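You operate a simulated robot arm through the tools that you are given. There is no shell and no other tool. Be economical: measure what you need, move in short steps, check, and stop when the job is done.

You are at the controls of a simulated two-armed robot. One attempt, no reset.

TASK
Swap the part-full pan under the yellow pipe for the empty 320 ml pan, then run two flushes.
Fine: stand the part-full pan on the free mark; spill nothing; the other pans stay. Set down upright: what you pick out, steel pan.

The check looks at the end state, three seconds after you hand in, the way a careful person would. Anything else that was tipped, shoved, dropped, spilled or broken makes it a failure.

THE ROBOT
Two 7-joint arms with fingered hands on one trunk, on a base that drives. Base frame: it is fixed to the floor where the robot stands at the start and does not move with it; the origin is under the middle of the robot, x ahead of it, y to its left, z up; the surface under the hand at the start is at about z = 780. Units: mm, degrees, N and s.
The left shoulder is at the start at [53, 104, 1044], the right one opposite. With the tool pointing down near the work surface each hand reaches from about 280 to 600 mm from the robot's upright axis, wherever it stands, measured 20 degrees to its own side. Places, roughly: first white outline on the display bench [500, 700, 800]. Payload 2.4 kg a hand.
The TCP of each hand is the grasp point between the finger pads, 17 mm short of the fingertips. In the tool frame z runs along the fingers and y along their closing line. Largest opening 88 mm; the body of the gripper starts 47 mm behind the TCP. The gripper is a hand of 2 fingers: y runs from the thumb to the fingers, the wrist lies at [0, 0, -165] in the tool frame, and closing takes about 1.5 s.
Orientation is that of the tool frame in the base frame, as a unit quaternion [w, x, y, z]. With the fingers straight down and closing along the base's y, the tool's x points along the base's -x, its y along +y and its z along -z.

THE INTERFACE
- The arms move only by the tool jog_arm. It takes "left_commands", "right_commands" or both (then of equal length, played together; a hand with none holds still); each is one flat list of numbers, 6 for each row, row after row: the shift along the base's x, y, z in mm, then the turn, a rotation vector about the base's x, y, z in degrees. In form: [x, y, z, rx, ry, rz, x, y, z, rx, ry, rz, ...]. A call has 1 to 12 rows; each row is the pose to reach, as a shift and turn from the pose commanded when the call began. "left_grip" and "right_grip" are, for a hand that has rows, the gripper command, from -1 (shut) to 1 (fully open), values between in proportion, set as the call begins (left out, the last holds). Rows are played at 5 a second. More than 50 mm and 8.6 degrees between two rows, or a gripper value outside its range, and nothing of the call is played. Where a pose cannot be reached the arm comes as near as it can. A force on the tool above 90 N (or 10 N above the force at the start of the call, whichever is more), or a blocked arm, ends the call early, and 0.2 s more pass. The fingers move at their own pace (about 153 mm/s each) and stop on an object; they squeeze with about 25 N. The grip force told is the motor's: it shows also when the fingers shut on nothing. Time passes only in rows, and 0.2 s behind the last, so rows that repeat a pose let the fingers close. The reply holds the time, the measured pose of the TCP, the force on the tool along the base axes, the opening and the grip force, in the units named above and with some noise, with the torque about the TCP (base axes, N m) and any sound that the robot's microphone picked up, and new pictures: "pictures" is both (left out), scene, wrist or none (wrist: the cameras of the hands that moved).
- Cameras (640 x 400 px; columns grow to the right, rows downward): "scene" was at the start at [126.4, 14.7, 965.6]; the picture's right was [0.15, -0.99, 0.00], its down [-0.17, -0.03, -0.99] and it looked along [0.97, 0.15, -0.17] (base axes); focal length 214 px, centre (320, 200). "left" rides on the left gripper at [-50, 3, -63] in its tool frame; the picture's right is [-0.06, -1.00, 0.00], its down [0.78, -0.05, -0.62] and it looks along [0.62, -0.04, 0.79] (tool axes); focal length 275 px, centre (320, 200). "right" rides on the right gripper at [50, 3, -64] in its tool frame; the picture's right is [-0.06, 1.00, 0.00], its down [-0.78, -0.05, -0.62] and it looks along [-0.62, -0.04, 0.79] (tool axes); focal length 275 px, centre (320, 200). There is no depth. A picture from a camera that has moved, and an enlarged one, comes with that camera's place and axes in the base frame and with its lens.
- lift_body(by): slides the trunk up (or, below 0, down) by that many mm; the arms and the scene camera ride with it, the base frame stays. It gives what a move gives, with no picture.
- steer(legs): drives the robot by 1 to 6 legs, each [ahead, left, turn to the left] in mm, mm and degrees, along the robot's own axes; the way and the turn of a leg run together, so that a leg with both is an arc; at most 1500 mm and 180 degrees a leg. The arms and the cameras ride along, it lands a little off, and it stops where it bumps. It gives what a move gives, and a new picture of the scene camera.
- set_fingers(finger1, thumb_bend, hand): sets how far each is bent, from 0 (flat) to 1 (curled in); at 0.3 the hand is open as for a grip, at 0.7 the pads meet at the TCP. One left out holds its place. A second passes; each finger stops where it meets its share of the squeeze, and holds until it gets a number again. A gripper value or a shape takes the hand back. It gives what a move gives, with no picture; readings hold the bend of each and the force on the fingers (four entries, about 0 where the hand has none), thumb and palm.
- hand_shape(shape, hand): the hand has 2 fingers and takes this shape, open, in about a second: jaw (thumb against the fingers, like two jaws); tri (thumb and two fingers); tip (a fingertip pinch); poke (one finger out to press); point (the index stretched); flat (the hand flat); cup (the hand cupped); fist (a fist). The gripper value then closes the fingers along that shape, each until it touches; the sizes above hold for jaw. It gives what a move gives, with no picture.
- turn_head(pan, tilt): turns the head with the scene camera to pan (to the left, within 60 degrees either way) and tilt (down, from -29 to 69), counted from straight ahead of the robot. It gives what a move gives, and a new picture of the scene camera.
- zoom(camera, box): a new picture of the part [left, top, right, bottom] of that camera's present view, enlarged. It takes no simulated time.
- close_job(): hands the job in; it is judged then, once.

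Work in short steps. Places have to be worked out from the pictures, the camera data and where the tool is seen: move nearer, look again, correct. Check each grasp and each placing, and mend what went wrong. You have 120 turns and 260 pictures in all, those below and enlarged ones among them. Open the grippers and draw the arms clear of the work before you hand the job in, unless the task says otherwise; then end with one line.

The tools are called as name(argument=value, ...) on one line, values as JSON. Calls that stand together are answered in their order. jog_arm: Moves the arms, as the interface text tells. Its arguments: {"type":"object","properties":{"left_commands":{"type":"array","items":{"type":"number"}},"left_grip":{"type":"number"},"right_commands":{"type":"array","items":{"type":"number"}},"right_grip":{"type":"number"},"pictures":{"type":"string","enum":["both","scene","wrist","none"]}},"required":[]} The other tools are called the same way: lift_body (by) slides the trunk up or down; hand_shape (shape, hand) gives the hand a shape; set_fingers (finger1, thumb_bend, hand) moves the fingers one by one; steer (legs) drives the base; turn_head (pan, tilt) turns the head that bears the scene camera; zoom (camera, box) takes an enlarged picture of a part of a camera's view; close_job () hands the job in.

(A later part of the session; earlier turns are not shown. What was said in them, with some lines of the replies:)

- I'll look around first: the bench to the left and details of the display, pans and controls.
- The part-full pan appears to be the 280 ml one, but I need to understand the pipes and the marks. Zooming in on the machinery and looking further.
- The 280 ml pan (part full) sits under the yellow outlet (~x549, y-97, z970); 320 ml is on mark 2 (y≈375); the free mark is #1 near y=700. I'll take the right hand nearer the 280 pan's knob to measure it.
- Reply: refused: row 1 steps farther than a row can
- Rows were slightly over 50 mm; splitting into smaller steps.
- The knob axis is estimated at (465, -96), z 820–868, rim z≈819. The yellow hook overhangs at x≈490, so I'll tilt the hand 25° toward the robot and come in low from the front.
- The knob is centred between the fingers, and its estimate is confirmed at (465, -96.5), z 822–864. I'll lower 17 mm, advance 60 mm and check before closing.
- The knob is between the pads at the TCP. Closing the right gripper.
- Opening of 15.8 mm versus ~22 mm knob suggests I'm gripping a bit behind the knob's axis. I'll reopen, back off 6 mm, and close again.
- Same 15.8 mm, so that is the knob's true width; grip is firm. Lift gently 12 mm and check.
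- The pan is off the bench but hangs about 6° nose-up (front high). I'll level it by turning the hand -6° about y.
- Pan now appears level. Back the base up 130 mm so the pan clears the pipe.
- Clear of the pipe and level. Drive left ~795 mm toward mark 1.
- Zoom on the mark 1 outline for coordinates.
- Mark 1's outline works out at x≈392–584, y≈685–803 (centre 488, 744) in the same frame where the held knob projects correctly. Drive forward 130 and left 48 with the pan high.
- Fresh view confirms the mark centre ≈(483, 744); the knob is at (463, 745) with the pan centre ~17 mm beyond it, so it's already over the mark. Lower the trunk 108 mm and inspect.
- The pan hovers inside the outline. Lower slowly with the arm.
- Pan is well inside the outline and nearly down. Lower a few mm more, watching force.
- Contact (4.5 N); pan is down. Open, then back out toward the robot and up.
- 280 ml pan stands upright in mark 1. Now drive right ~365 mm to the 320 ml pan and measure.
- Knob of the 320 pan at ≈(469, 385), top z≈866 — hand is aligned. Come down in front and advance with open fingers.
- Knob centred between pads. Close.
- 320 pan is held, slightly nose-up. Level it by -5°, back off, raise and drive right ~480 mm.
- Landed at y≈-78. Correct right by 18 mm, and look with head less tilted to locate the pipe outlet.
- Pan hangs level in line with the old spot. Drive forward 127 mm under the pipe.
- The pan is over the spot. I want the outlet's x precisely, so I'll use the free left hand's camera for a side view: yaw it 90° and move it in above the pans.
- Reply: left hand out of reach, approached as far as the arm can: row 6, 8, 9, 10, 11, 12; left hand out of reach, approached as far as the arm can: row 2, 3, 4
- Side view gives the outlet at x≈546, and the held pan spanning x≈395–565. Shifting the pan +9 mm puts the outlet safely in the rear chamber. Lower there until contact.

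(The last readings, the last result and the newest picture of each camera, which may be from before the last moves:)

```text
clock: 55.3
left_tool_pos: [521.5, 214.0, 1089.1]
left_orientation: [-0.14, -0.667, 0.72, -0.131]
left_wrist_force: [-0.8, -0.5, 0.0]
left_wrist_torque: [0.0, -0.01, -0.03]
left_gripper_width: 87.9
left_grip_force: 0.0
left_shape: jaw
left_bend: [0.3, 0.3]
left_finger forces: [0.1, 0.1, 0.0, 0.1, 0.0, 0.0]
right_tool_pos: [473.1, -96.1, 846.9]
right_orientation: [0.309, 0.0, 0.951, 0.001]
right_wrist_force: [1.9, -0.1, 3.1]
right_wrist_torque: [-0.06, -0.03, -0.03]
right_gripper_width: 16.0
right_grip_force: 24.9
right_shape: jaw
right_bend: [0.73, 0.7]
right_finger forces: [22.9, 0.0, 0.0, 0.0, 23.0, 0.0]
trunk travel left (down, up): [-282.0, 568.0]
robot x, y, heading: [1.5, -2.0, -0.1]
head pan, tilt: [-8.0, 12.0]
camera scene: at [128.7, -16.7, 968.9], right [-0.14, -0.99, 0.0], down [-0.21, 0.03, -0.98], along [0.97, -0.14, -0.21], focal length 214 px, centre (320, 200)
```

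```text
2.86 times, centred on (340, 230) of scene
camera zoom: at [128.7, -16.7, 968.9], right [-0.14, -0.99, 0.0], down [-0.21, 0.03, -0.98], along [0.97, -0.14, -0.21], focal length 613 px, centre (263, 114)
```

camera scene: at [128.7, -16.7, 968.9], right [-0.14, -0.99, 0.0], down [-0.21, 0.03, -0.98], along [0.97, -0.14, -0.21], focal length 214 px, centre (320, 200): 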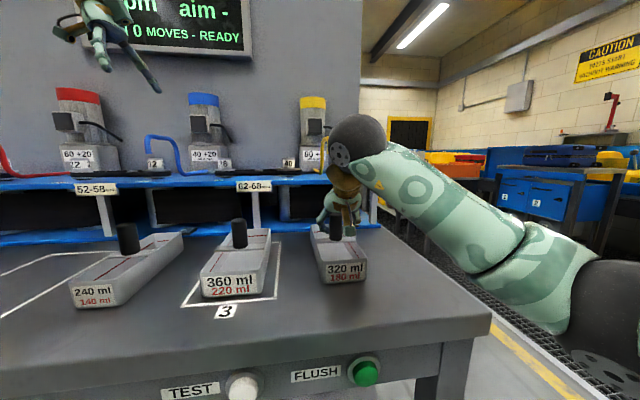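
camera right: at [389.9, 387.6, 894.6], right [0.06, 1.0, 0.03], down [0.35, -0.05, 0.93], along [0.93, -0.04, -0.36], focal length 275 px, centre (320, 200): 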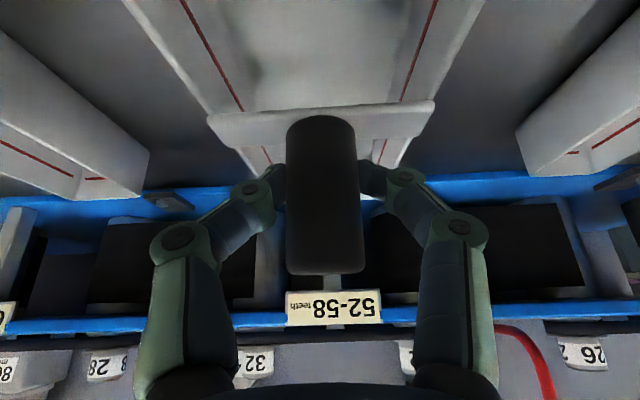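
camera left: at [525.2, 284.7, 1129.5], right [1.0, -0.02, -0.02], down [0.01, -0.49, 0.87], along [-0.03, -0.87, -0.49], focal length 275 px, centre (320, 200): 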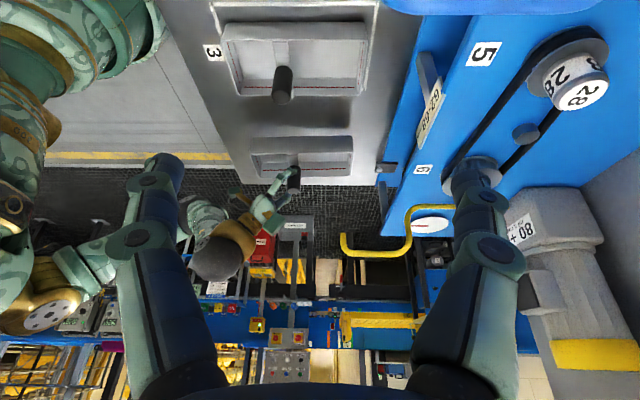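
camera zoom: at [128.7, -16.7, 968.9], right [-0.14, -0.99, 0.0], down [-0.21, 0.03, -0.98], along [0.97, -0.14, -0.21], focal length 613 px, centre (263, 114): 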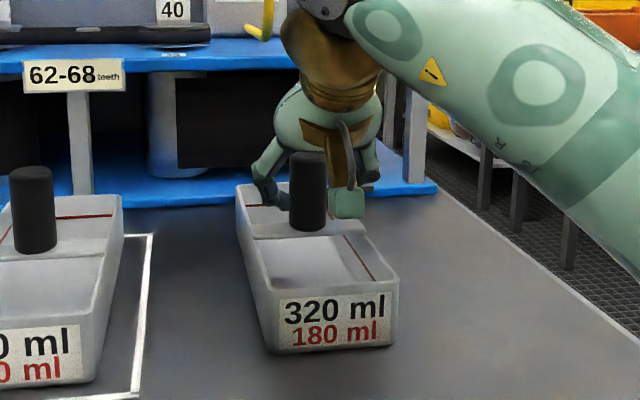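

The outlet's drop point falls well inside the pan's rear chamber; pan is down (3 N). Release and back out.

jog_arm(right_commands=[0, 0, 0, 0, 0, 0, 0, 0, 0, 0, 0, 0, 0, 0, 0, 0, 0, 0, 0, 0, 0, 0, 0, 0, 0, 0, 0, 0, 0, 0], right_grip=0.8, pictures="none")

jog_arm(right_commands=[-12, 0, 5, 0, 0, 0, -35, 0, 10, 0, 0, 0, -60, 0, 20, 0, 0, 0, -90, 0, 50, 0, 0, 0, -110, 0, 85, 0, 0, 0, -130, 0, 120, 0, 0, 0], pictures="scene")

zoom(camera="left", box=[200, 80, 440, 280])

zoom(camera="scene", box=[240, 160, 440, 300])

```text
clock: 56.5
left_tool_pos: [522.0, 215.1, 1089.8]
left_orientation: [-0.14, -0.668, 0.719, -0.131]
left_wrist_force: [0.3, 0.1, -0.4]
left_wrist_torque: [0.0, 0.02, 0.01]
left_gripper_width: 87.6
left_grip_force: 0.1
left_shape: jaw
left_bend: [0.3, 0.3]
left_finger forces: [0.1, 0.1, 0.0, 0.0, 0.1, 0.1]
right_tool_pos: [473.5, -95.8, 845.9]
right_orientation: [0.309, 0.0, 0.951, 0.001]
right_wrist_force: [0.2, 0.6, 0.4]
right_wrist_torque: [-0.01, 0.01, 0.02]
right_gripper_width: 79.1
right_grip_force: 0.0
right_shape: jaw
right_bend: [0.48, 0.44]
right_finger forces: [0.0, 0.0, 0.0, 0.0, 0.1, 0.0]
trunk travel left (down, up): [-282.0, 568.0]
robot x, y, heading: [3.0, -2.2, -0.2]
head pan, tilt: [-8.0, 12.0]
```

```text
clock: 57.9
left_tool_pos: [520.3, 214.2, 1090.1]
left_orientation: [-0.14, -0.667, 0.72, -0.131]
left_wrist_force: [0.6, 0.1, -0.5]
left_wrist_torque: [0.02, 0.0, -0.03]
left_gripper_width: 88.2
left_grip_force: 0.1
left_shape: jaw
left_bend: [0.3, 0.3]
left_finger forces: [0.0, 0.1, 0.0, 0.0, 0.0, 0.1]
right_tool_pos: [350.8, -102.6, 964.1]
right_orientation: [0.307, 0.0, 0.952, 0.001]
right_wrist_force: [-0.3, 0.1, -0.8]
right_wrist_torque: [0.01, 0.01, 0.0]
right_gripper_width: 79.0
right_grip_force: 0.0
right_shape: jaw
right_bend: [0.48, 0.44]
right_finger forces: [0.1, 0.0, 0.0, 0.1, 0.0, 0.0]
right hand out of reach, approached as far as the arm can: row 6
trunk travel left (down, up): [-282.0, 568.0]
robot x, y, heading: [0.3, -6.0, -0.2]
head pan, tilt: [-8.0, 12.0]
camera scene: at [128.6, -16.8, 968.9], right [-0.14, -0.99, 0.0], down [-0.21, 0.03, -0.98], along [0.97, -0.14, -0.21], focal length 214 px, centre (320, 200)
```

scene: 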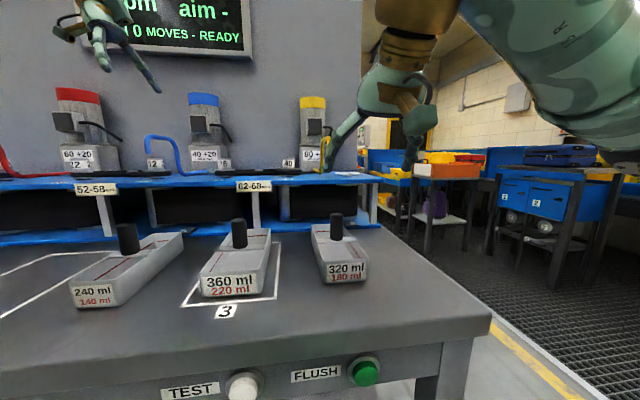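

```text
2.00 times, centred on (320, 180) of left
camera zoom: at [525.0, 284.6, 1129.9], right [1.0, -0.02, -0.02], down [0.01, -0.5, 0.87], along [-0.02, -0.87, -0.5], focal length 551 px, centre (320, 240)
```

zoom: 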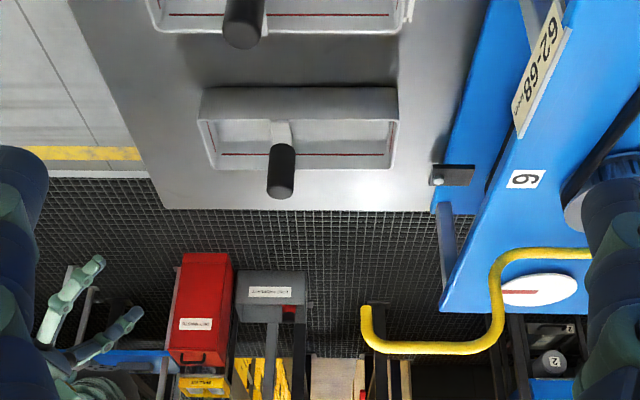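

```text
2.86 times, centred on (340, 230) of scene
camera zoom: at [128.6, -16.8, 968.9], right [-0.14, -0.99, 0.0], down [-0.21, 0.03, -0.98], along [0.97, -0.14, -0.21], focal length 613 px, centre (263, 114)
```

zoom: 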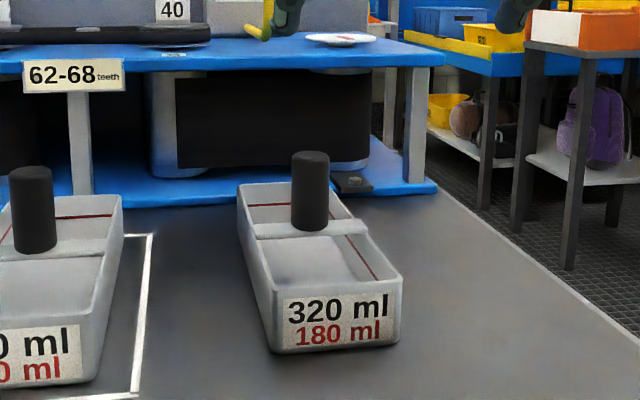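

320 pan sits upright under the yellow outlet. FLUSH button triangulates to (325, -98, 718). Back the base off 200 mm, return the left hand, and lower the trunk.

steer(legs=[[-200, 0, 0]])

jog_arm(left_commands=[-30, 15, 0, 8, 0, 0, -60, 30, 0, 16, 0, 0, -90, 45, 0, 22, 0, 0, -100, 60, 0, 22, 0, 0], right_commands=[0, 0, 0, 0, -8, 0, 0, 0, 0, 0, -16, 0, 0, 0, 0, 0, -24, 0, 0, 0, 0, 0, -30, 0], right_grip=-1, pictures="none")

turn_head(pan=-12, tilt=25)

```text
clock: 59.5
left_tool_pos: [330.5, 215.0, 1090.3]
left_orientation: [-0.14, -0.668, 0.719, -0.131]
left_wrist_force: [0.2, -0.2, -0.2]
left_wrist_torque: [0.01, 0.01, 0.0]
left_gripper_width: 88.1
left_grip_force: 0.2
left_shape: jaw
left_bend: [0.3, 0.3]
left_finger forces: [0.0, 0.0, 0.0, 0.0, 0.0, 0.0]
right_tool_pos: [161.0, -102.0, 963.4]
right_orientation: [0.309, -0.001, 0.951, 0.002]
right_wrist_force: [-0.8, 0.2, -1.5]
right_wrist_torque: [0.0, 0.02, 0.03]
right_gripper_width: 78.9
right_grip_force: 0.1
right_shape: jaw
right_bend: [0.48, 0.44]
right_finger forces: [0.1, 0.0, 0.0, 0.0, 0.0, 0.1]
trunk travel left (down, up): [-282.0, 568.0]
robot x, y, heading: [-189.0, -8.1, -0.0]
head pan, tilt: [-8.0, 12.0]
camera scene: at [-62.1, -16.4, 968.9], right [-0.14, -0.99, 0.0], down [-0.21, 0.03, -0.98], along [0.97, -0.14, -0.21], focal length 214 px, centre (320, 200)
```

scene: 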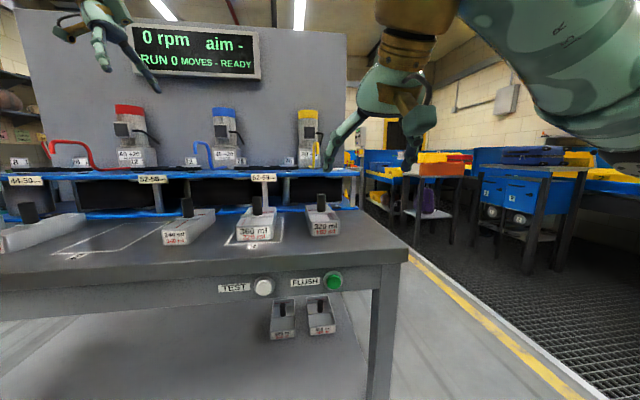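

```text
clock: 60.5
left_tool_pos: [313.7, 292.4, 1101.5]
left_orientation: [-0.011, -0.683, 0.731, 0.01]
left_wrist_force: [0.6, 1.1, 0.4]
left_wrist_torque: [0.02, 0.02, -0.01]
left_gripper_width: 88.2
left_grip_force: 0.1
left_shape: jaw
left_bend: [0.3, 0.3]
left_finger forces: [0.0, 0.1, 0.1, 0.1, 0.0, 0.0]
left hand out of reach, approached as far as the arm can: row 1, 2, 3, 4
right_tool_pos: [208.8, -82.8, 971.6]
right_orientation: [0.543, -0.002, 0.839, 0.001]
right_wrist_force: [0.0, 0.2, 0.0]
right_wrist_torque: [-0.01, -0.03, -0.02]
right_gripper_width: 0.1
right_grip_force: 25.2
right_shape: jaw
right_bend: [0.53, 0.66]
right_finger forces: [0.1, 0.0, 0.0, 0.0, 0.0, 0.0]
right hand out of reach, approached as far as the arm can: row 1, 2, 3, 4
trunk travel left (down, up): [-282.0, 568.0]
robot x, y, heading: [-186.4, -3.5, -0.0]
head pan, tilt: [-8.0, 12.0]
```

```text
clock: 61.2
left_tool_pos: [315.7, 292.2, 1102.6]
left_orientation: [-0.012, -0.683, 0.73, 0.009]
left_wrist_force: [0.0, 0.0, 0.4]
left_wrist_torque: [0.01, 0.0, 0.0]
left_gripper_width: 87.9
left_grip_force: 0.1
left_shape: jaw
left_bend: [0.3, 0.3]
left_finger forces: [0.0, 0.0, 0.0, 0.0, 0.0, 0.0]
right_tool_pos: [208.6, -83.4, 971.3]
right_orientation: [0.543, -0.002, 0.84, 0.0]
right_wrist_force: [0.1, -0.8, 0.2]
right_wrist_torque: [0.03, 0.0, -0.03]
right_gripper_width: 0.0
right_grip_force: 24.9
right_shape: jaw
right_bend: [0.53, 0.66]
right_finger forces: [0.0, 0.0, 0.1, 0.0, 0.1, 0.1]
trunk travel left (down, up): [-282.0, 568.0]
robot x, y, heading: [-188.2, -2.6, 0.2]
head pan, tilt: [-12.0, 25.0]
camera scene: at [-64.2, -22.5, 947.8], right [-0.21, -0.98, 0.0], down [-0.41, 0.09, -0.91], along [0.89, -0.19, -0.42], focal length 214 px, centre (320, 200)
```

scene: 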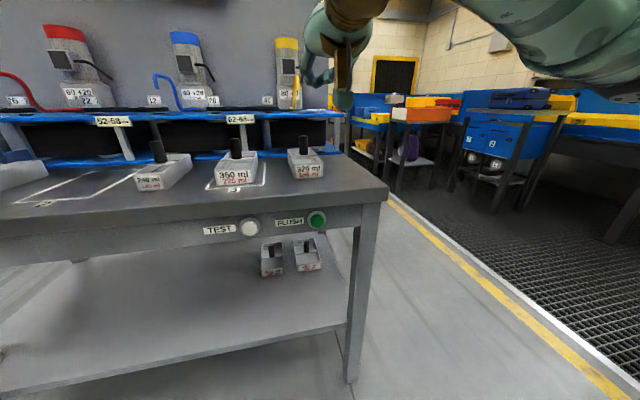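

Button confirmed at ≈(325, -98.5, 717). Lower the trunk 200 mm, then level the hand to point forward at button height.

lift_body(by=-200)

jog_arm(right_commands=[0, -4, -12, 0, -6, 0, 0, -8, -25, 0, -12, 0, 0, -12, -38, 0, -18, 0, 0, -15, -53, 0, -24, 0, 0, -15, -53, 0, -24, 0])

```text
clock: 63.4
left_tool_pos: [357.3, 291.7, 820.0]
left_orientation: [-0.074, -0.679, 0.727, 0.068]
left_wrist_force: [-0.4, -0.4, -0.3]
left_wrist_torque: [-0.02, -0.01, -0.01]
left_gripper_width: 87.8
left_grip_force: 0.0
left_shape: jaw
left_bend: [0.3, 0.3]
left_finger forces: [0.0, 0.0, 0.1, 0.0, 0.0, 0.0]
right_tool_pos: [232.0, -82.2, 715.7]
right_orientation: [0.474, -0.002, 0.881, 0.001]
right_wrist_force: [0.5, 0.4, 0.4]
right_wrist_torque: [0.01, 0.01, -0.02]
right_gripper_width: 0.0
right_grip_force: 25.3
right_shape: jaw
right_bend: [0.53, 0.66]
right_finger forces: [0.0, 0.1, 0.0, 0.0, 0.0, 0.1]
trunk travel left (down, up): [-82.0, 768.0]
robot x, y, heading: [-188.4, -6.0, -0.1]
head pan, tilt: [-12.0, 25.0]
```

```text
clock: 64.6
left_tool_pos: [358.2, 292.1, 820.7]
left_orientation: [-0.074, -0.68, 0.727, 0.068]
left_wrist_force: [0.4, 0.0, -0.6]
left_wrist_torque: [-0.01, 0.0, -0.01]
left_gripper_width: 88.0
left_grip_force: 0.0
left_shape: jaw
left_bend: [0.3, 0.3]
left_finger forces: [0.2, 0.0, 0.1, 0.1, 0.0, 0.0]
right_tool_pos: [274.6, -128.5, 848.4]
right_orientation: [0.646, -0.002, 0.764, 0.0]
right_wrist_force: [0.1, -0.5, 0.2]
right_wrist_torque: [0.05, 0.01, -0.01]
right_gripper_width: 0.1
right_grip_force: 24.7
right_shape: jaw
right_bend: [0.53, 0.66]
right_finger forces: [0.0, 0.0, 0.0, 0.1, 0.0, 0.0]
right hand out of reach, approached as far as the arm can: row 1, 2, 3, 4, 5
trunk travel left (down, up): [-82.0, 768.0]
robot x, y, heading: [-190.0, -1.4, 0.0]
head pan, tilt: [-12.0, 25.0]
camera scene: at [-54.6, -22.5, 750.3], right [-0.21, -0.98, 0.0], down [-0.41, 0.09, -0.91], along [0.89, -0.19, -0.42], focal length 214 px, centre (320, 200)
camera right: at [204.7, -126.5, 811.0], right [0.01, 1.0, 0.06], down [-0.48, -0.05, 0.88], along [0.88, -0.03, 0.48], focal length 275 px, centre (320, 200)
```

scene: 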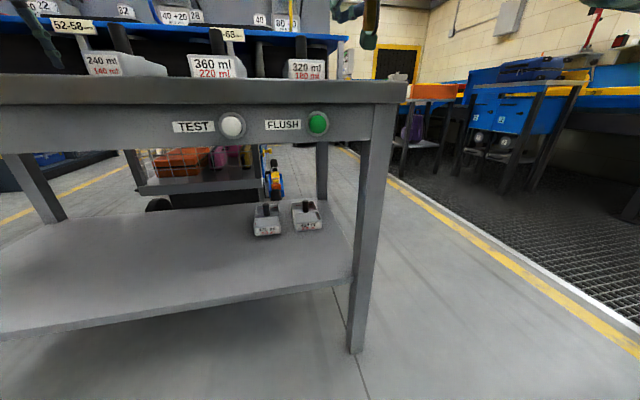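
right: 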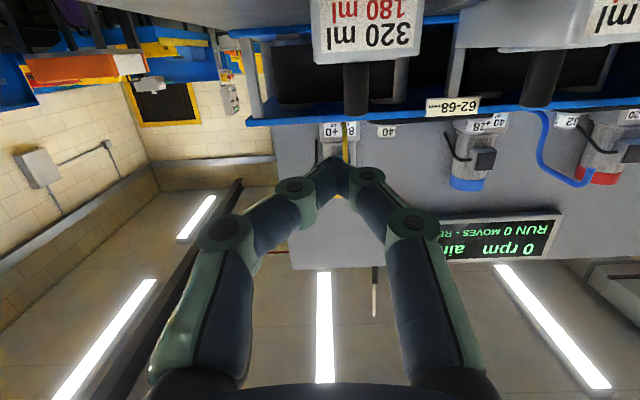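

The arm poses hit reach limits and both drifted; the left hand is low (z 820) between pans. Raise the left hand first, and push the right one forward to a reachable place while well away (base still back).

jog_arm(left_commands=[0, 0, 40, 0, 0, 0, 0, 0, 80, 0, 0, 0, 0, 0, 120, 0, 0, 0, 0, 0, 160, 0, 0, 0, 0, 0, 200, 0, 0, 0], pictures="scene")

```text
clock: 65.8
left_tool_pos: [311.4, 290.1, 919.0]
left_orientation: [-0.074, -0.676, 0.73, 0.068]
left_wrist_force: [0.0, 0.7, 0.5]
left_wrist_torque: [0.01, -0.01, 0.0]
left_gripper_width: 88.1
left_grip_force: 0.2
left_shape: jaw
left_bend: [0.3, 0.3]
left_finger forces: [0.0, 0.0, 0.1, 0.0, 0.0, 0.0]
left hand out of reach, approached as far as the arm can: row 1, 2, 3, 4, 5
right_tool_pos: [275.6, -128.8, 848.8]
right_orientation: [0.645, -0.002, 0.764, 0.0]
right_wrist_force: [-0.1, 0.5, 0.2]
right_wrist_torque: [0.03, 0.02, 0.02]
right_gripper_width: 0.0
right_grip_force: 25.0
right_shape: jaw
right_bend: [0.53, 0.66]
right_finger forces: [0.0, 0.0, 0.0, 0.1, 0.0, 0.0]
trunk travel left (down, up): [-82.0, 768.0]
robot x, y, heading: [-187.0, -1.3, -0.1]
head pan, tilt: [-12.0, 25.0]
camera scene: at [-54.6, -22.5, 750.2], right [-0.21, -0.98, 0.0], down [-0.41, 0.09, -0.91], along [0.89, -0.19, -0.42], focal length 214 px, centre (320, 200)
```

scene: 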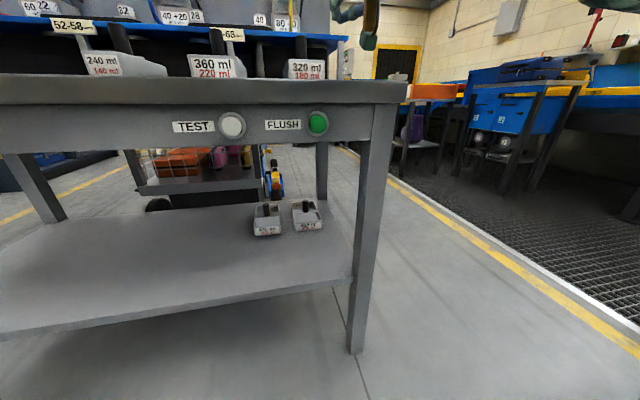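

Back the base another 150 mm so the right arm can stretch out to the button rather than fold; raise the trunk slightly.

steer(legs=[[-150, 0, 0]])

jog_arm(right_commands=[30, 0, -20, 0, 0, 0, 60, 0, -30, 0, 0, 0, 90, 0, -30, 0, 0, 0, 120, 0, -30, 0, 0, 0, 120, 0, -30, 0, 0, 0], left_commands=[30, 0, 0, 0, 0, 0, 60, 0, 0, 0, 0, 0, 90, 0, 0, 0, 0, 0, 120, 0, 0, 0, 0, 0, 120, 0, 0, 0, 0, 0], pictures="scene")

```text
clock: 67.1
left_tool_pos: [166.5, 287.7, 918.2]
left_orientation: [-0.074, -0.675, 0.731, 0.067]
left_wrist_force: [-0.1, 0.6, -0.1]
left_wrist_torque: [0.01, -0.01, -0.01]
left_gripper_width: 88.0
left_grip_force: 0.1
left_shape: jaw
left_bend: [0.3, 0.3]
left_finger forces: [0.0, 0.1, 0.0, 0.0, 0.1, 0.0]
right_tool_pos: [128.9, -128.0, 848.7]
right_orientation: [0.645, -0.002, 0.764, 0.001]
right_wrist_force: [0.3, 0.2, -0.2]
right_wrist_torque: [0.01, 0.0, -0.03]
right_gripper_width: 0.0
right_grip_force: 24.7
right_shape: jaw
right_bend: [0.53, 0.66]
right_finger forces: [0.0, 0.0, 0.0, 0.1, 0.0, 0.0]
trunk travel left (down, up): [-82.0, 768.0]
robot x, y, heading: [-333.1, -2.7, -0.2]
head pan, tilt: [-12.0, 25.0]
camera scene: at [-200.3, -22.6, 750.2], right [-0.21, -0.98, 0.0], down [-0.41, 0.09, -0.91], along [0.89, -0.19, -0.42], focal length 214 px, centre (320, 200)
```

scene: 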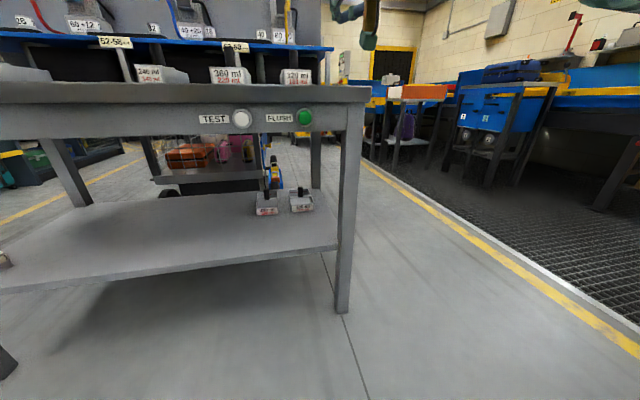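

```text
clock: 68.3
left_tool_pos: [190.5, 267.4, 895.5]
left_orientation: [-0.073, -0.675, 0.731, 0.066]
left_wrist_force: [-0.1, -0.6, 0.3]
left_wrist_torque: [-0.01, 0.0, 0.01]
left_gripper_width: 88.0
left_grip_force: 0.1
left_shape: jaw
left_bend: [0.3, 0.3]
left_finger forces: [0.1, 0.1, 0.0, 0.0, 0.1, 0.1]
left hand out of reach, approached as far as the arm can: row 1, 2, 3, 4, 5
right_tool_pos: [250.6, -135.1, 842.5]
right_orientation: [0.64, -0.003, 0.768, 0.001]
right_wrist_force: [-0.3, 0.2, 0.3]
right_wrist_torque: [-0.01, -0.01, 0.04]
right_gripper_width: 0.0
right_grip_force: 25.2
right_shape: jaw
right_bend: [0.53, 0.66]
right_finger forces: [0.1, 0.0, 0.1, 0.0, 0.1, 0.0]
right hand out of reach, approached as far as the arm can: row 1, 2, 3, 4, 5
trunk travel left (down, up): [-82.0, 768.0]
robot x, y, heading: [-335.3, -5.4, -0.1]
head pan, tilt: [-12.0, 25.0]
camera scene: at [-200.3, -22.6, 750.2], right [-0.21, -0.98, 0.0], down [-0.41, 0.09, -0.91], along [0.89, -0.19, -0.42], focal length 214 px, centre (320, 200)
```

scene: 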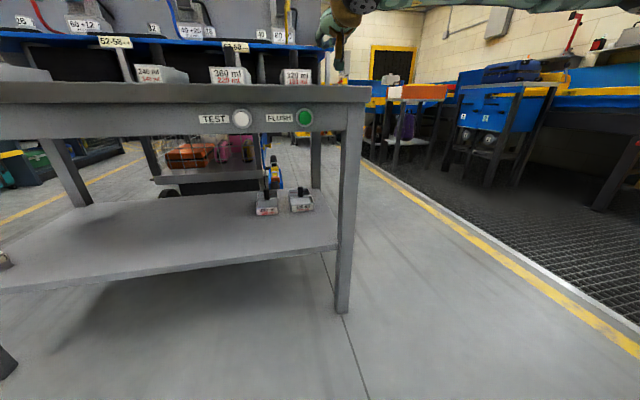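

The hand stays at z≈842 with a level orientation, so pitch it ~20° back down and see whether lower heights become reachable.

jog_arm(right_commands=[0, 0, 0, 0, 7, 0, 0, 0, 0, 0, 14, 0, 0, 0, 0, 0, 20, 0, 0, 0, 0, 0, 26, 0, 0, 0, 0, 0, 26, 0], pictures="none")

```text
clock: 69.5
left_tool_pos: [190.5, 268.5, 894.4]
left_orientation: [-0.072, -0.676, 0.73, 0.066]
left_wrist_force: [0.2, -0.4, 0.3]
left_wrist_torque: [0.03, -0.01, -0.01]
left_gripper_width: 88.0
left_grip_force: 0.0
left_shape: jaw
left_bend: [0.3, 0.3]
left_finger forces: [0.0, 0.0, 0.1, 0.0, 0.0, 0.0]
right_tool_pos: [250.1, -133.5, 843.0]
right_orientation: [0.455, -0.002, 0.891, 0.0]
right_wrist_force: [1.0, -0.1, -0.3]
right_wrist_torque: [0.02, -0.01, -0.01]
right_gripper_width: 0.0
right_grip_force: 24.9
right_shape: jaw
right_bend: [0.53, 0.66]
right_finger forces: [0.0, 0.0, 0.1, 0.0, 0.0, 0.0]
trunk travel left (down, up): [-82.0, 768.0]
robot x, y, heading: [-336.3, -5.1, 0.1]
head pan, tilt: [-12.0, 25.0]
```

Reached now (pointing 36° below horizontal). Lower to button height, align y to -98, staying clear at x=250.

jog_arm(right_commands=[0, 8, -30, 0, 0, 0, 0, 16, -60, 0, 0, 0, 0, 24, -90, 0, 0, 0, 0, 32, -115, 0, 0, 0, 0, 35, -123, 0, 0, 0, 0, 35, -123, 0, 0, 0])

```text
clock: 70.9
left_tool_pos: [190.0, 268.4, 895.6]
left_orientation: [-0.073, -0.675, 0.731, 0.067]
left_wrist_force: [-0.1, 0.2, 0.8]
left_wrist_torque: [0.03, -0.03, -0.01]
left_gripper_width: 87.8
left_grip_force: 0.0
left_shape: jaw
left_bend: [0.3, 0.3]
left_finger forces: [0.1, 0.1, 0.1, 0.1, 0.0, 0.0]
right_tool_pos: [250.9, -98.9, 720.3]
right_orientation: [0.457, -0.003, 0.889, 0.001]
right_wrist_force: [0.6, -0.2, -0.3]
right_wrist_torque: [0.01, 0.0, 0.0]
right_gripper_width: 0.2
right_grip_force: 25.1
right_shape: jaw
right_bend: [0.53, 0.66]
right_finger forces: [0.0, 0.0, 0.0, 0.0, 0.1, 0.1]
trunk travel left (down, up): [-82.0, 768.0]
robot x, y, heading: [-334.8, -3.8, -0.0]
head pan, tilt: [-12.0, 25.0]
camera scene: at [-200.4, -22.6, 750.3], right [-0.21, -0.98, 0.0], down [-0.41, 0.09, -0.91], along [0.89, -0.19, -0.42], focal length 214 px, centre (320, 200)
camera right: at [171.0, -96.5, 715.4], right [0.03, 1.0, 0.05], down [-0.04, -0.05, 1.0], along [1.0, -0.03, 0.04], focal length 275 px, centre (320, 200)
```

scene: 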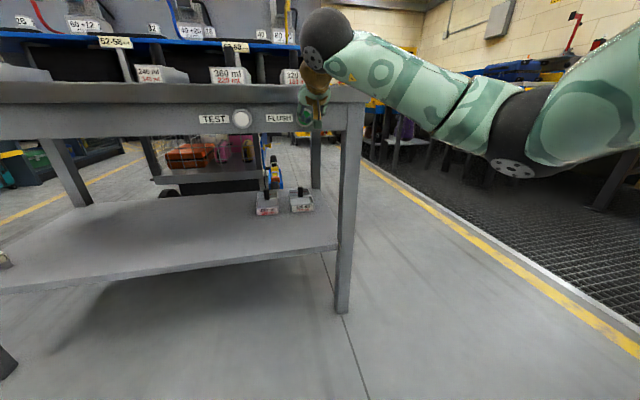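
right: 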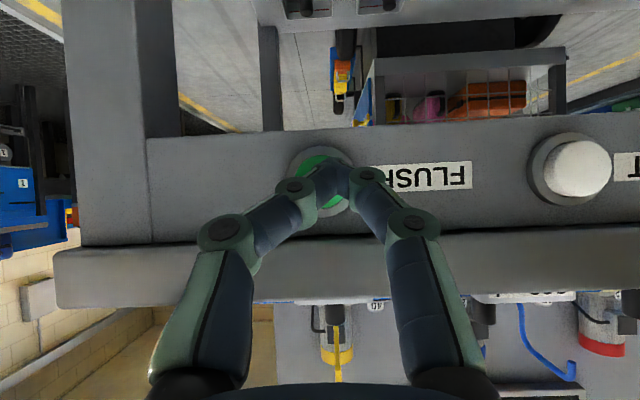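

Wrist camera shows the button dead ahead at y≈-100, z≈708, so contact should be near TCP x≈315. Advance carefully.

jog_arm(right_commands=[20, -1, -9, 0, 0, 0, 40, -1, -9, 0, 0, 0, 52, -1, -9, 0, 0, 0, 56, -1, -9, 0, 0, 0, 58, -1, -9, 0, 0, 0, 60, -1, -9, 0, 0, 0, 60, -1, -9, 0, 0, 0])

```text
clock: 72.5
left_tool_pos: [189.8, 267.8, 894.3]
left_orientation: [-0.073, -0.676, 0.731, 0.067]
left_wrist_force: [-0.1, 0.1, 0.1]
left_wrist_torque: [-0.01, 0.01, -0.01]
left_gripper_width: 88.1
left_grip_force: 0.1
left_shape: jaw
left_bend: [0.3, 0.3]
left_finger forces: [0.0, 0.1, 0.1, 0.0, 0.0, 0.0]
right_tool_pos: [312.3, -99.8, 713.0]
right_orientation: [0.455, -0.003, 0.89, 0.001]
right_wrist_force: [-14.4, -0.2, -5.6]
right_wrist_torque: [-0.01, 0.25, 0.05]
right_gripper_width: 0.0
right_grip_force: 25.2
right_shape: jaw
right_bend: [0.54, 0.66]
right_finger forces: [0.0, 0.0, 0.1, 0.1, 0.1, 0.0]
trunk travel left (down, up): [-82.0, 768.0]
robot x, y, heading: [-335.0, -5.7, -0.3]
head pan, tilt: [-12.0, 25.0]
heard: click
camera scene: at [-200.9, -22.7, 750.3], right [-0.21, -0.98, 0.0], down [-0.41, 0.09, -0.91], along [0.89, -0.19, -0.42], focal length 214 px, centre (320, 200)
camera right: at [231.1, -97.1, 709.6], right [0.03, 1.0, 0.05], down [-0.04, -0.05, 1.0], along [1.0, -0.03, 0.04], focal length 275 px, centre (320, 200)
```

scene: 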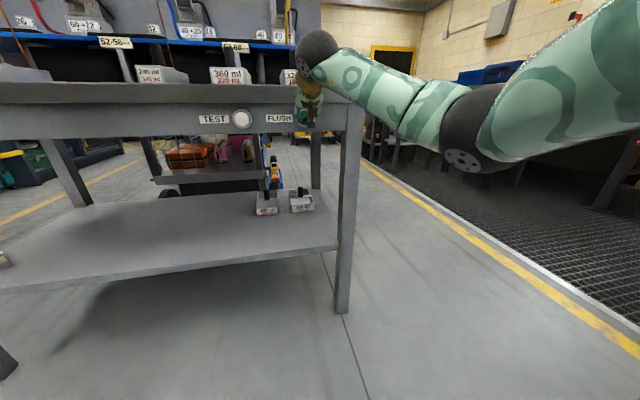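
right: 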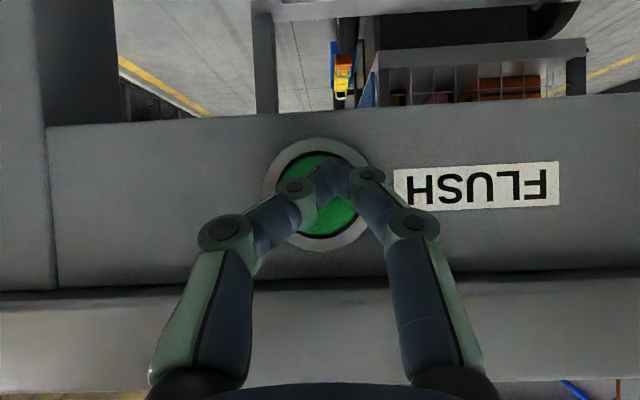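

Click heard — first press registered. Withdraw and check the display.

jog_arm(right_commands=[-10, 0, 0, 0, 0, 0, -30, 0, 0, 0, 0, 0, -30, 0, 0, 0, 0, 0], pictures="none")

turn_head(pan=-5, tilt=-15)

```text
clock: 73.3
left_tool_pos: [190.2, 267.8, 895.6]
left_orientation: [-0.073, -0.675, 0.731, 0.066]
left_wrist_force: [0.7, 0.4, 0.4]
left_wrist_torque: [-0.03, 0.02, -0.04]
left_gripper_width: 87.8
left_grip_force: 0.0
left_shape: jaw
left_bend: [0.3, 0.3]
left_finger forces: [0.0, 0.0, 0.0, 0.0, 0.0, 0.0]
right_tool_pos: [281.0, -99.7, 713.0]
right_orientation: [0.456, -0.002, 0.89, 0.001]
right_wrist_force: [0.8, -0.2, 0.1]
right_wrist_torque: [-0.03, 0.01, 0.01]
right_gripper_width: 0.0
right_grip_force: 25.3
right_shape: jaw
right_bend: [0.54, 0.66]
right_finger forces: [0.0, 0.0, 0.0, 0.1, 0.0, 0.0]
trunk travel left (down, up): [-82.0, 768.0]
robot x, y, heading: [-332.6, -6.1, 0.1]
head pan, tilt: [-12.0, 25.0]
```

```text
clock: 74.4
left_tool_pos: [190.3, 268.1, 895.9]
left_orientation: [-0.073, -0.675, 0.731, 0.067]
left_wrist_force: [-0.4, -0.2, 0.8]
left_wrist_torque: [-0.02, 0.03, 0.01]
left_gripper_width: 87.6
left_grip_force: 0.0
left_shape: jaw
left_bend: [0.3, 0.3]
left_finger forces: [0.0, 0.0, 0.0, 0.0, 0.0, 0.0]
right_tool_pos: [280.7, -99.6, 712.0]
right_orientation: [0.456, -0.001, 0.89, 0.0]
right_wrist_force: [-0.3, 0.3, 0.0]
right_wrist_torque: [0.02, -0.01, 0.01]
right_gripper_width: 0.0
right_grip_force: 25.4
right_shape: jaw
right_bend: [0.54, 0.66]
right_finger forces: [0.0, 0.1, 0.0, 0.0, 0.0, 0.0]
trunk travel left (down, up): [-82.0, 768.0]
robot x, y, heading: [-335.9, -6.7, 0.1]
head pan, tilt: [-5.0, -15.0]
camera scene: at [-210.3, -10.4, 813.0], right [-0.09, -1.0, 0.0], down [0.26, -0.02, -0.97], along [0.96, -0.09, 0.26], focal length 214 px, centre (320, 200)
```

scene: 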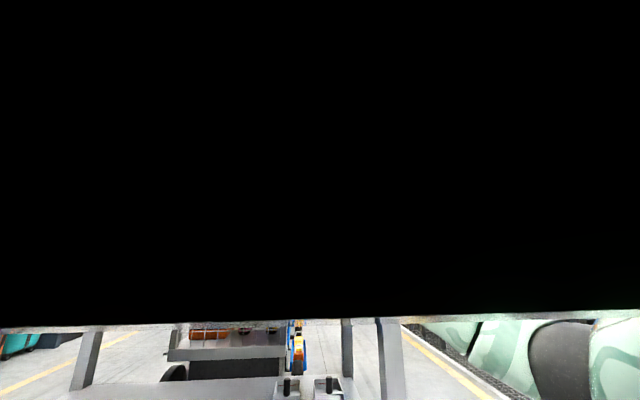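

The view is blocked at that tilt (own body); use a milder tilt.

turn_head(pan=-5, tilt=0)

```text
clock: 75.2
left_tool_pos: [191.2, 269.6, 895.8]
left_orientation: [-0.072, -0.676, 0.731, 0.066]
left_wrist_force: [0.5, 0.1, 0.4]
left_wrist_torque: [0.02, -0.02, -0.02]
left_gripper_width: 87.9
left_grip_force: 0.1
left_shape: jaw
left_bend: [0.3, 0.3]
left_finger forces: [0.1, 0.1, 0.1, 0.1, 0.0, 0.0]
right_tool_pos: [282.6, -98.5, 712.3]
right_orientation: [0.456, -0.002, 0.89, 0.0]
right_wrist_force: [-0.2, 0.8, 1.0]
right_wrist_torque: [0.01, -0.02, -0.01]
right_gripper_width: 0.3
right_grip_force: 24.8
right_shape: jaw
right_bend: [0.54, 0.66]
right_finger forces: [0.0, 0.1, 0.0, 0.0, 0.1, 0.0]
trunk travel left (down, up): [-82.0, 768.0]
robot x, y, heading: [-334.3, -0.4, 0.2]
head pan, tilt: [-5.0, 0.0]
camera scene: at [-200.9, -11.3, 790.7], right [-0.09, -1.0, 0.0], down [0.0, 0.0, -1.0], along [1.0, -0.09, 0.0], focal length 214 px, centre (320, 200)
```

scene: 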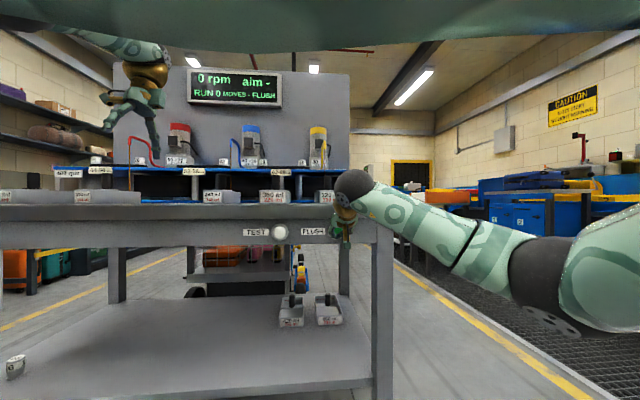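

Display shows FLUSH in progress. Wait until it reads READY again.

jog_arm(right_commands=[0, 0, 0, 0, 0, 0, 0, 0, 0, 0, 0, 0, 0, 0, 0, 0, 0, 0, 0, 0, 0, 0, 0, 0, 0, 0, 0, 0, 0, 0, 0, 0, 0, 0, 0, 0, 0, 0, 0, 0, 0, 0, 0, 0, 0, 0, 0, 0, 0, 0, 0, 0, 0, 0, 0, 0, 0, 0, 0, 0, 0, 0, 0, 0, 0, 0, 0, 0, 0, 0, 0, 0], pictures="none")

zoom(camera="scene", box=[160, 60, 360, 220])

```text
clock: 77.8
left_tool_pos: [190.0, 268.7, 893.4]
left_orientation: [-0.073, -0.675, 0.731, 0.066]
left_wrist_force: [0.2, 0.1, 0.3]
left_wrist_torque: [0.02, 0.01, -0.02]
left_gripper_width: 87.6
left_grip_force: 0.0
left_shape: jaw
left_bend: [0.3, 0.3]
left_finger forces: [0.1, 0.0, 0.1, 0.1, 0.0, 0.0]
right_tool_pos: [282.0, -98.4, 710.7]
right_orientation: [0.455, -0.002, 0.89, 0.001]
right_wrist_force: [0.5, -0.2, 0.4]
right_wrist_torque: [-0.02, -0.01, 0.0]
right_gripper_width: 0.3
right_grip_force: 25.1
right_shape: jaw
right_bend: [0.54, 0.66]
right_finger forces: [0.0, 0.1, 0.0, 0.1, 0.0, 0.0]
trunk travel left (down, up): [-82.0, 768.0]
robot x, y, heading: [-331.2, -4.9, -0.2]
head pan, tilt: [-5.0, 0.0]
```

```text
2.50 times, centred on (260, 140) of scene
camera zoom: at [-200.8, -11.3, 790.6], right [-0.09, -1.0, 0.0], down [0.0, 0.0, -1.0], along [1.0, -0.09, 0.0], focal length 536 px, centre (470, 350)
```

zoom: 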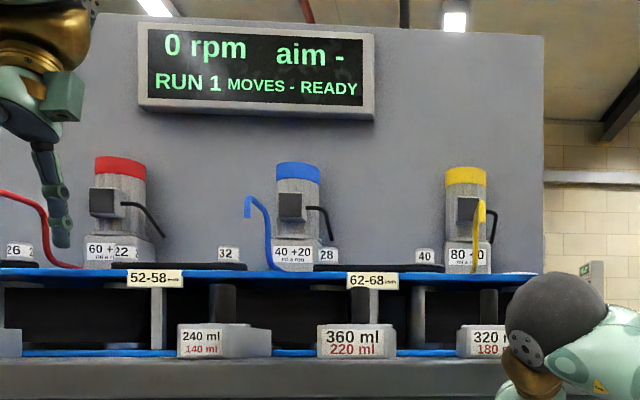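

RUN 1, READY. Press FLUSH a second time and withdraw.

jog_arm(right_commands=[15, -1, 0, 0, 0, 0, 24, -1, 0, 0, 0, 0, 27, -1, 0, 0, 0, 0, 29, -1, 0, 0, 0, 0, 30, -1, 0, 0, 0, 0, 30, -1, 0, 0, 0, 0], pictures="scene")

```text
clock: 79.2
left_tool_pos: [189.7, 268.5, 894.6]
left_orientation: [-0.073, -0.675, 0.731, 0.066]
left_wrist_force: [0.1, 0.7, -0.1]
left_wrist_torque: [-0.02, 0.0, -0.01]
left_gripper_width: 87.9
left_grip_force: 0.1
left_shape: jaw
left_bend: [0.3, 0.3]
left_finger forces: [0.0, 0.0, 0.0, 0.0, 0.0, 0.0]
right_tool_pos: [310.0, -99.6, 711.2]
right_orientation: [0.456, -0.002, 0.89, 0.001]
right_wrist_force: [-10.6, 1.1, -2.5]
right_wrist_torque: [0.01, 0.13, 0.05]
right_gripper_width: 0.0
right_grip_force: 24.8
right_shape: jaw
right_bend: [0.54, 0.66]
right_finger forces: [0.0, 0.0, 0.0, 0.1, 0.0, 0.0]
trunk travel left (down, up): [-82.0, 768.0]
robot x, y, heading: [-333.7, -4.3, -0.3]
head pan, tilt: [-5.0, 0.0]
heard: click
camera scene: at [-201.3, -11.3, 790.7], right [-0.09, -1.0, 0.0], down [0.0, 0.0, -1.0], along [1.0, -0.09, 0.0], focal length 214 px, centre (320, 200)
```

scene: 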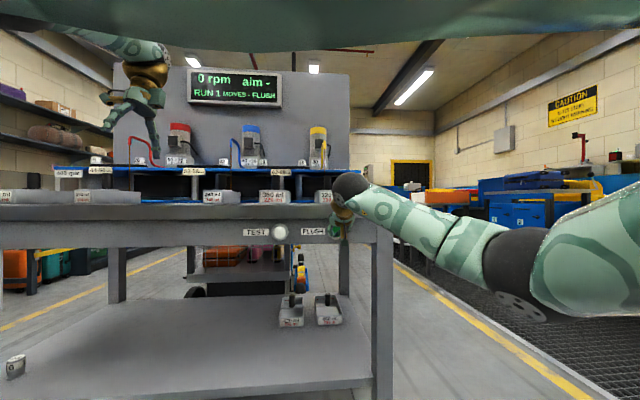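

Second click; display shows FLUSH. Withdraw the hand and wait it out, then back the base off and raise the trunk to inspect.

jog_arm(right_commands=[-20, 0, 0, 0, 0, 0, -50, 0, 0, 0, 0, 0, -80, 0, 0, 0, 0, 0, -80, 0, 0, 0, 0, 0, -80, 0, 0, 0, 0, 0, -80, 0, 0, 0, 0, 0, -80, 0, 0, 0, 0, 0, -80, 0, 0, 0, 0, 0, -80, 0, 0, 0, 0, 0, -80, 0, 0, 0, 0, 0, -80, 0, 0, 0, 0, 0, -80, 0, 0, 0, 0, 0], pictures="none")

steer(legs=[[-60, 0, 0]])

lift_body(by=450)

turn_head(pan=0, tilt=22)

```text
clock: 81.8
left_tool_pos: [190.3, 268.9, 894.7]
left_orientation: [-0.072, -0.675, 0.731, 0.067]
left_wrist_force: [-0.1, -0.8, -1.4]
left_wrist_torque: [0.0, 0.0, 0.0]
left_gripper_width: 88.0
left_grip_force: 0.0
left_shape: jaw
left_bend: [0.3, 0.3]
left_finger forces: [0.0, 0.0, 0.0, 0.0, 0.0, 0.1]
right_tool_pos: [230.3, -101.2, 711.5]
right_orientation: [0.456, -0.002, 0.89, 0.001]
right_wrist_force: [0.4, -0.9, -0.1]
right_wrist_torque: [-0.01, 0.03, 0.05]
right_gripper_width: 0.0
right_grip_force: 24.9
right_shape: jaw
right_bend: [0.54, 0.66]
right_finger forces: [0.0, 0.0, 0.1, 0.0, 0.0, 0.0]
trunk travel left (down, up): [-82.0, 768.0]
robot x, y, heading: [-335.5, 0.1, -0.2]
head pan, tilt: [-5.0, 0.0]
```

```text
clock: 82.7
left_tool_pos: [131.9, 269.0, 894.3]
left_orientation: [-0.074, -0.675, 0.731, 0.067]
left_wrist_force: [1.3, 0.0, 0.1]
left_wrist_torque: [-0.03, 0.0, 0.01]
left_gripper_width: 88.2
left_grip_force: 0.1
left_shape: jaw
left_bend: [0.3, 0.3]
left_finger forces: [0.1, 0.0, 0.1, 0.0, 0.0, 0.0]
right_tool_pos: [172.8, -102.5, 711.6]
right_orientation: [0.456, -0.003, 0.89, 0.001]
right_wrist_force: [0.2, 0.5, 0.4]
right_wrist_torque: [-0.02, 0.01, -0.04]
right_gripper_width: 0.0
right_grip_force: 25.2
right_shape: jaw
right_bend: [0.54, 0.66]
right_finger forces: [0.0, 0.0, 0.0, 0.0, 0.1, 0.1]
trunk travel left (down, up): [-82.0, 768.0]
robot x, y, heading: [-391.2, -5.9, -0.1]
head pan, tilt: [-5.0, 0.0]
camera scene: at [-260.1, -11.2, 790.6], right [-0.09, -1.0, 0.0], down [0.0, 0.0, -1.0], along [1.0, -0.09, 0.0], focal length 214 px, centre (320, 200)
```

scene: 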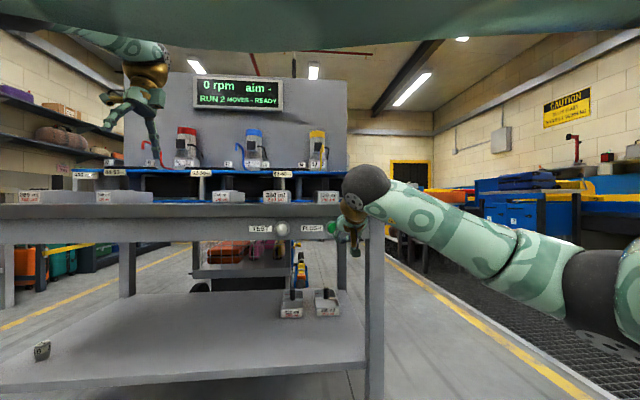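

```text
refused: 450 is not a number from -400 to 400
```

```text
clock: 83.6
left_tool_pos: [132.4, 269.5, 896.3]
left_orientation: [-0.073, -0.676, 0.731, 0.067]
left_wrist_force: [-0.1, -0.7, 0.9]
left_wrist_torque: [0.02, 0.01, -0.05]
left_gripper_width: 87.8
left_grip_force: 0.1
left_shape: jaw
left_bend: [0.3, 0.3]
left_finger forces: [0.0, 0.1, 0.0, 0.0, 0.0, 0.0]
right_tool_pos: [170.6, -101.9, 711.5]
right_orientation: [0.456, -0.002, 0.89, 0.001]
right_wrist_force: [-0.5, 0.7, -0.2]
right_wrist_torque: [-0.01, 0.04, 0.01]
right_gripper_width: 0.1
right_grip_force: 24.7
right_shape: jaw
right_bend: [0.54, 0.66]
right_finger forces: [0.1, 0.1, 0.0, 0.1, 0.0, 0.0]
trunk travel left (down, up): [-82.0, 768.0]
robot x, y, heading: [-396.0, -1.4, -0.1]
head pan, tilt: [0.0, 22.0]
camera scene: at [-257.0, -3.4, 755.2], right [0.0, -1.0, 0.0], down [-0.37, 0.0, -0.93], along [0.93, 0.0, -0.37], focal length 214 px, centre (320, 200)
```

scene: 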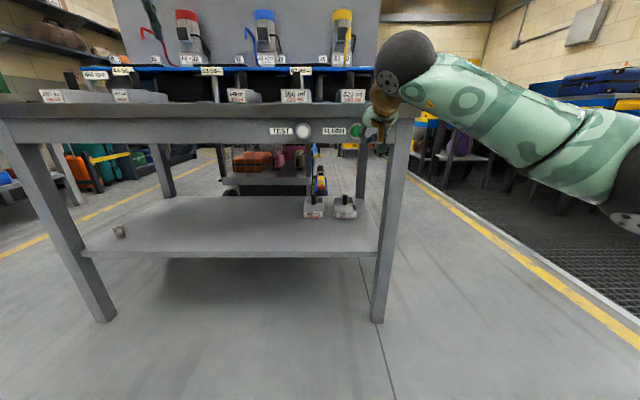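

Display reads RUN 2 – READY. Open the right gripper, raise the trunk 400 mm and inspect the pans for spills.

jog_arm(right_commands=[0, 0, 0, 0, 0, 0, 0, 0, 0, 0, 0, 0, 0, 0, 0, 0, 0, 0], right_grip=1, pictures="none")

lift_body(by=400)

turn_head(pan=5, tilt=35)

zoom(camera="scene", box=[240, 80, 480, 230])

zoom(camera="scene", box=[40, 80, 280, 230])

```text
clock: 84.4
left_tool_pos: [132.5, 268.9, 895.2]
left_orientation: [-0.073, -0.675, 0.731, 0.067]
left_wrist_force: [-0.6, 0.0, 0.4]
left_wrist_torque: [0.01, 0.03, 0.01]
left_gripper_width: 87.6
left_grip_force: 0.1
left_shape: jaw
left_bend: [0.3, 0.3]
left_finger forces: [0.1, 0.1, 0.0, 0.0, 0.1, 0.0]
right_tool_pos: [171.5, -102.5, 711.3]
right_orientation: [0.456, -0.002, 0.89, 0.0]
right_wrist_force: [-0.8, 0.9, 0.2]
right_wrist_torque: [-0.01, -0.03, -0.02]
right_gripper_width: 88.0
right_grip_force: 0.1
right_shape: jaw
right_bend: [0.3, 0.3]
right_finger forces: [0.0, 0.1, 0.0, 0.1, 0.0, 0.0]
trunk travel left (down, up): [-82.0, 768.0]
robot x, y, heading: [-394.7, -2.8, -0.0]
head pan, tilt: [0.0, 22.0]
```

```text
clock: 88.2
left_tool_pos: [43.6, 269.3, 1406.3]
left_orientation: [0.021, -0.678, 0.734, -0.02]
left_wrist_force: [-0.3, -0.7, -0.5]
left_wrist_torque: [-0.01, 0.02, 0.03]
left_gripper_width: 87.9
left_grip_force: 0.0
left_shape: jaw
left_bend: [0.3, 0.3]
left_finger forces: [0.0, 0.0, 0.0, 0.0, 0.1, 0.0]
right_tool_pos: [172.4, -103.7, 1110.5]
right_orientation: [0.456, -0.002, 0.89, 0.0]
right_wrist_force: [0.0, -0.9, 0.0]
right_wrist_torque: [0.0, 0.02, -0.01]
right_gripper_width: 88.2
right_grip_force: 0.1
right_shape: jaw
right_bend: [0.3, 0.3]
right_finger forces: [0.0, 0.0, 0.0, 0.0, 0.0, 0.0]
trunk travel left (down, up): [-482.0, 368.0]
robot x, y, heading: [-395.9, -4.5, -0.2]
head pan, tilt: [0.0, 22.0]
```

```text
clock: 89.0
left_tool_pos: [43.6, 269.6, 1406.1]
left_orientation: [0.021, -0.679, 0.734, -0.021]
left_wrist_force: [0.3, 0.0, 0.1]
left_wrist_torque: [-0.01, 0.0, 0.03]
left_gripper_width: 88.0
left_grip_force: 0.1
left_shape: jaw
left_bend: [0.3, 0.3]
left_finger forces: [0.1, 0.0, 0.0, 0.1, 0.1, 0.0]
right_tool_pos: [172.0, -101.5, 1111.5]
right_orientation: [0.457, -0.001, 0.89, 0.0]
right_wrist_force: [0.0, -0.4, -0.3]
right_wrist_torque: [0.0, 0.01, -0.03]
right_gripper_width: 88.1
right_grip_force: 0.1
right_shape: jaw
right_bend: [0.3, 0.3]
right_finger forces: [0.0, 0.1, 0.1, 0.1, 0.0, 0.0]
trunk travel left (down, up): [-482.0, 368.0]
robot x, y, heading: [-392.8, -2.6, -0.3]
head pan, tilt: [5.0, 35.0]
camera scene: at [-277.2, 4.3, 1133.1], right [0.09, -1.0, 0.0], down [-0.57, -0.05, -0.82], along [0.82, 0.07, -0.57], focal length 214 px, centre (320, 200)
```

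scene: 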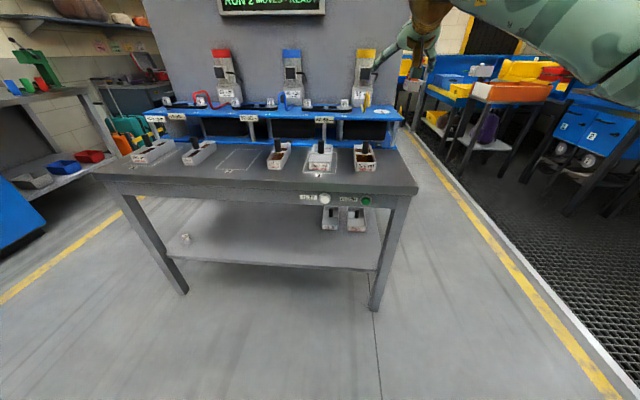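

```text
2.67 times, centred on (360, 155) of scene
camera zoom: at [-277.2, 4.3, 1133.1], right [0.09, -1.0, 0.0], down [-0.57, -0.05, -0.82], along [0.82, 0.07, -0.57], focal length 572 px, centre (213, 320)
```

zoom: 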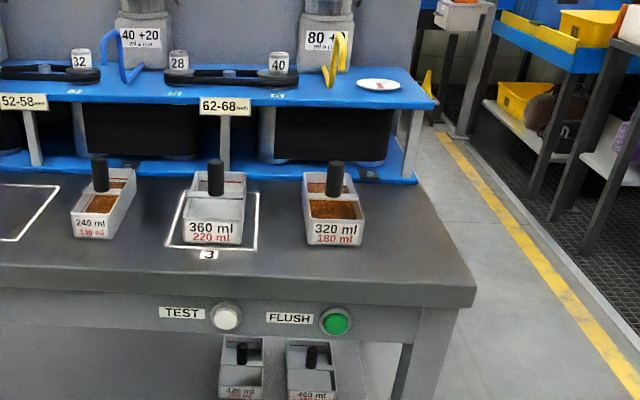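

```text
2.67 times, centred on (160, 155) of scene
camera zoom: at [-277.2, 4.3, 1133.1], right [0.09, -1.0, 0.0], down [-0.57, -0.05, -0.82], along [0.82, 0.07, -0.57], focal length 572 px, centre (747, 320)
```

zoom: 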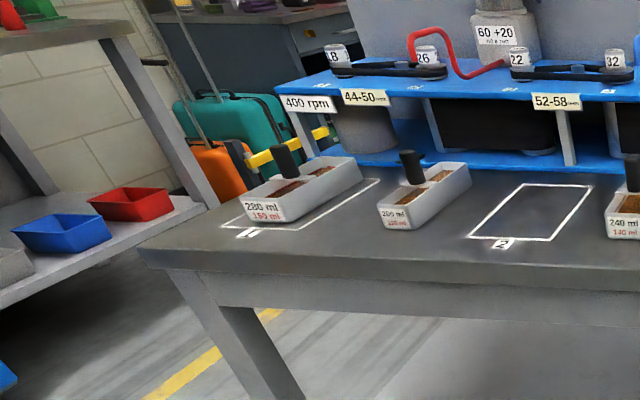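

All three pans under the pipes took their fill with no spill in view. The 280 pan stands on mark 1, the 320 is under the yellow pipe, the display reads RUN 2 READY, and both arms are clear with the grippers open. Handing in.

close_job()

```text
The job is handed in.
```

The job is handed in: the part-full 280 ml pan stands on free mark 1, the 320 ml pan is under the yellow pipe, and two flushes have run (display reads RUN 2 – READY), with no spill visible in the last pictures.
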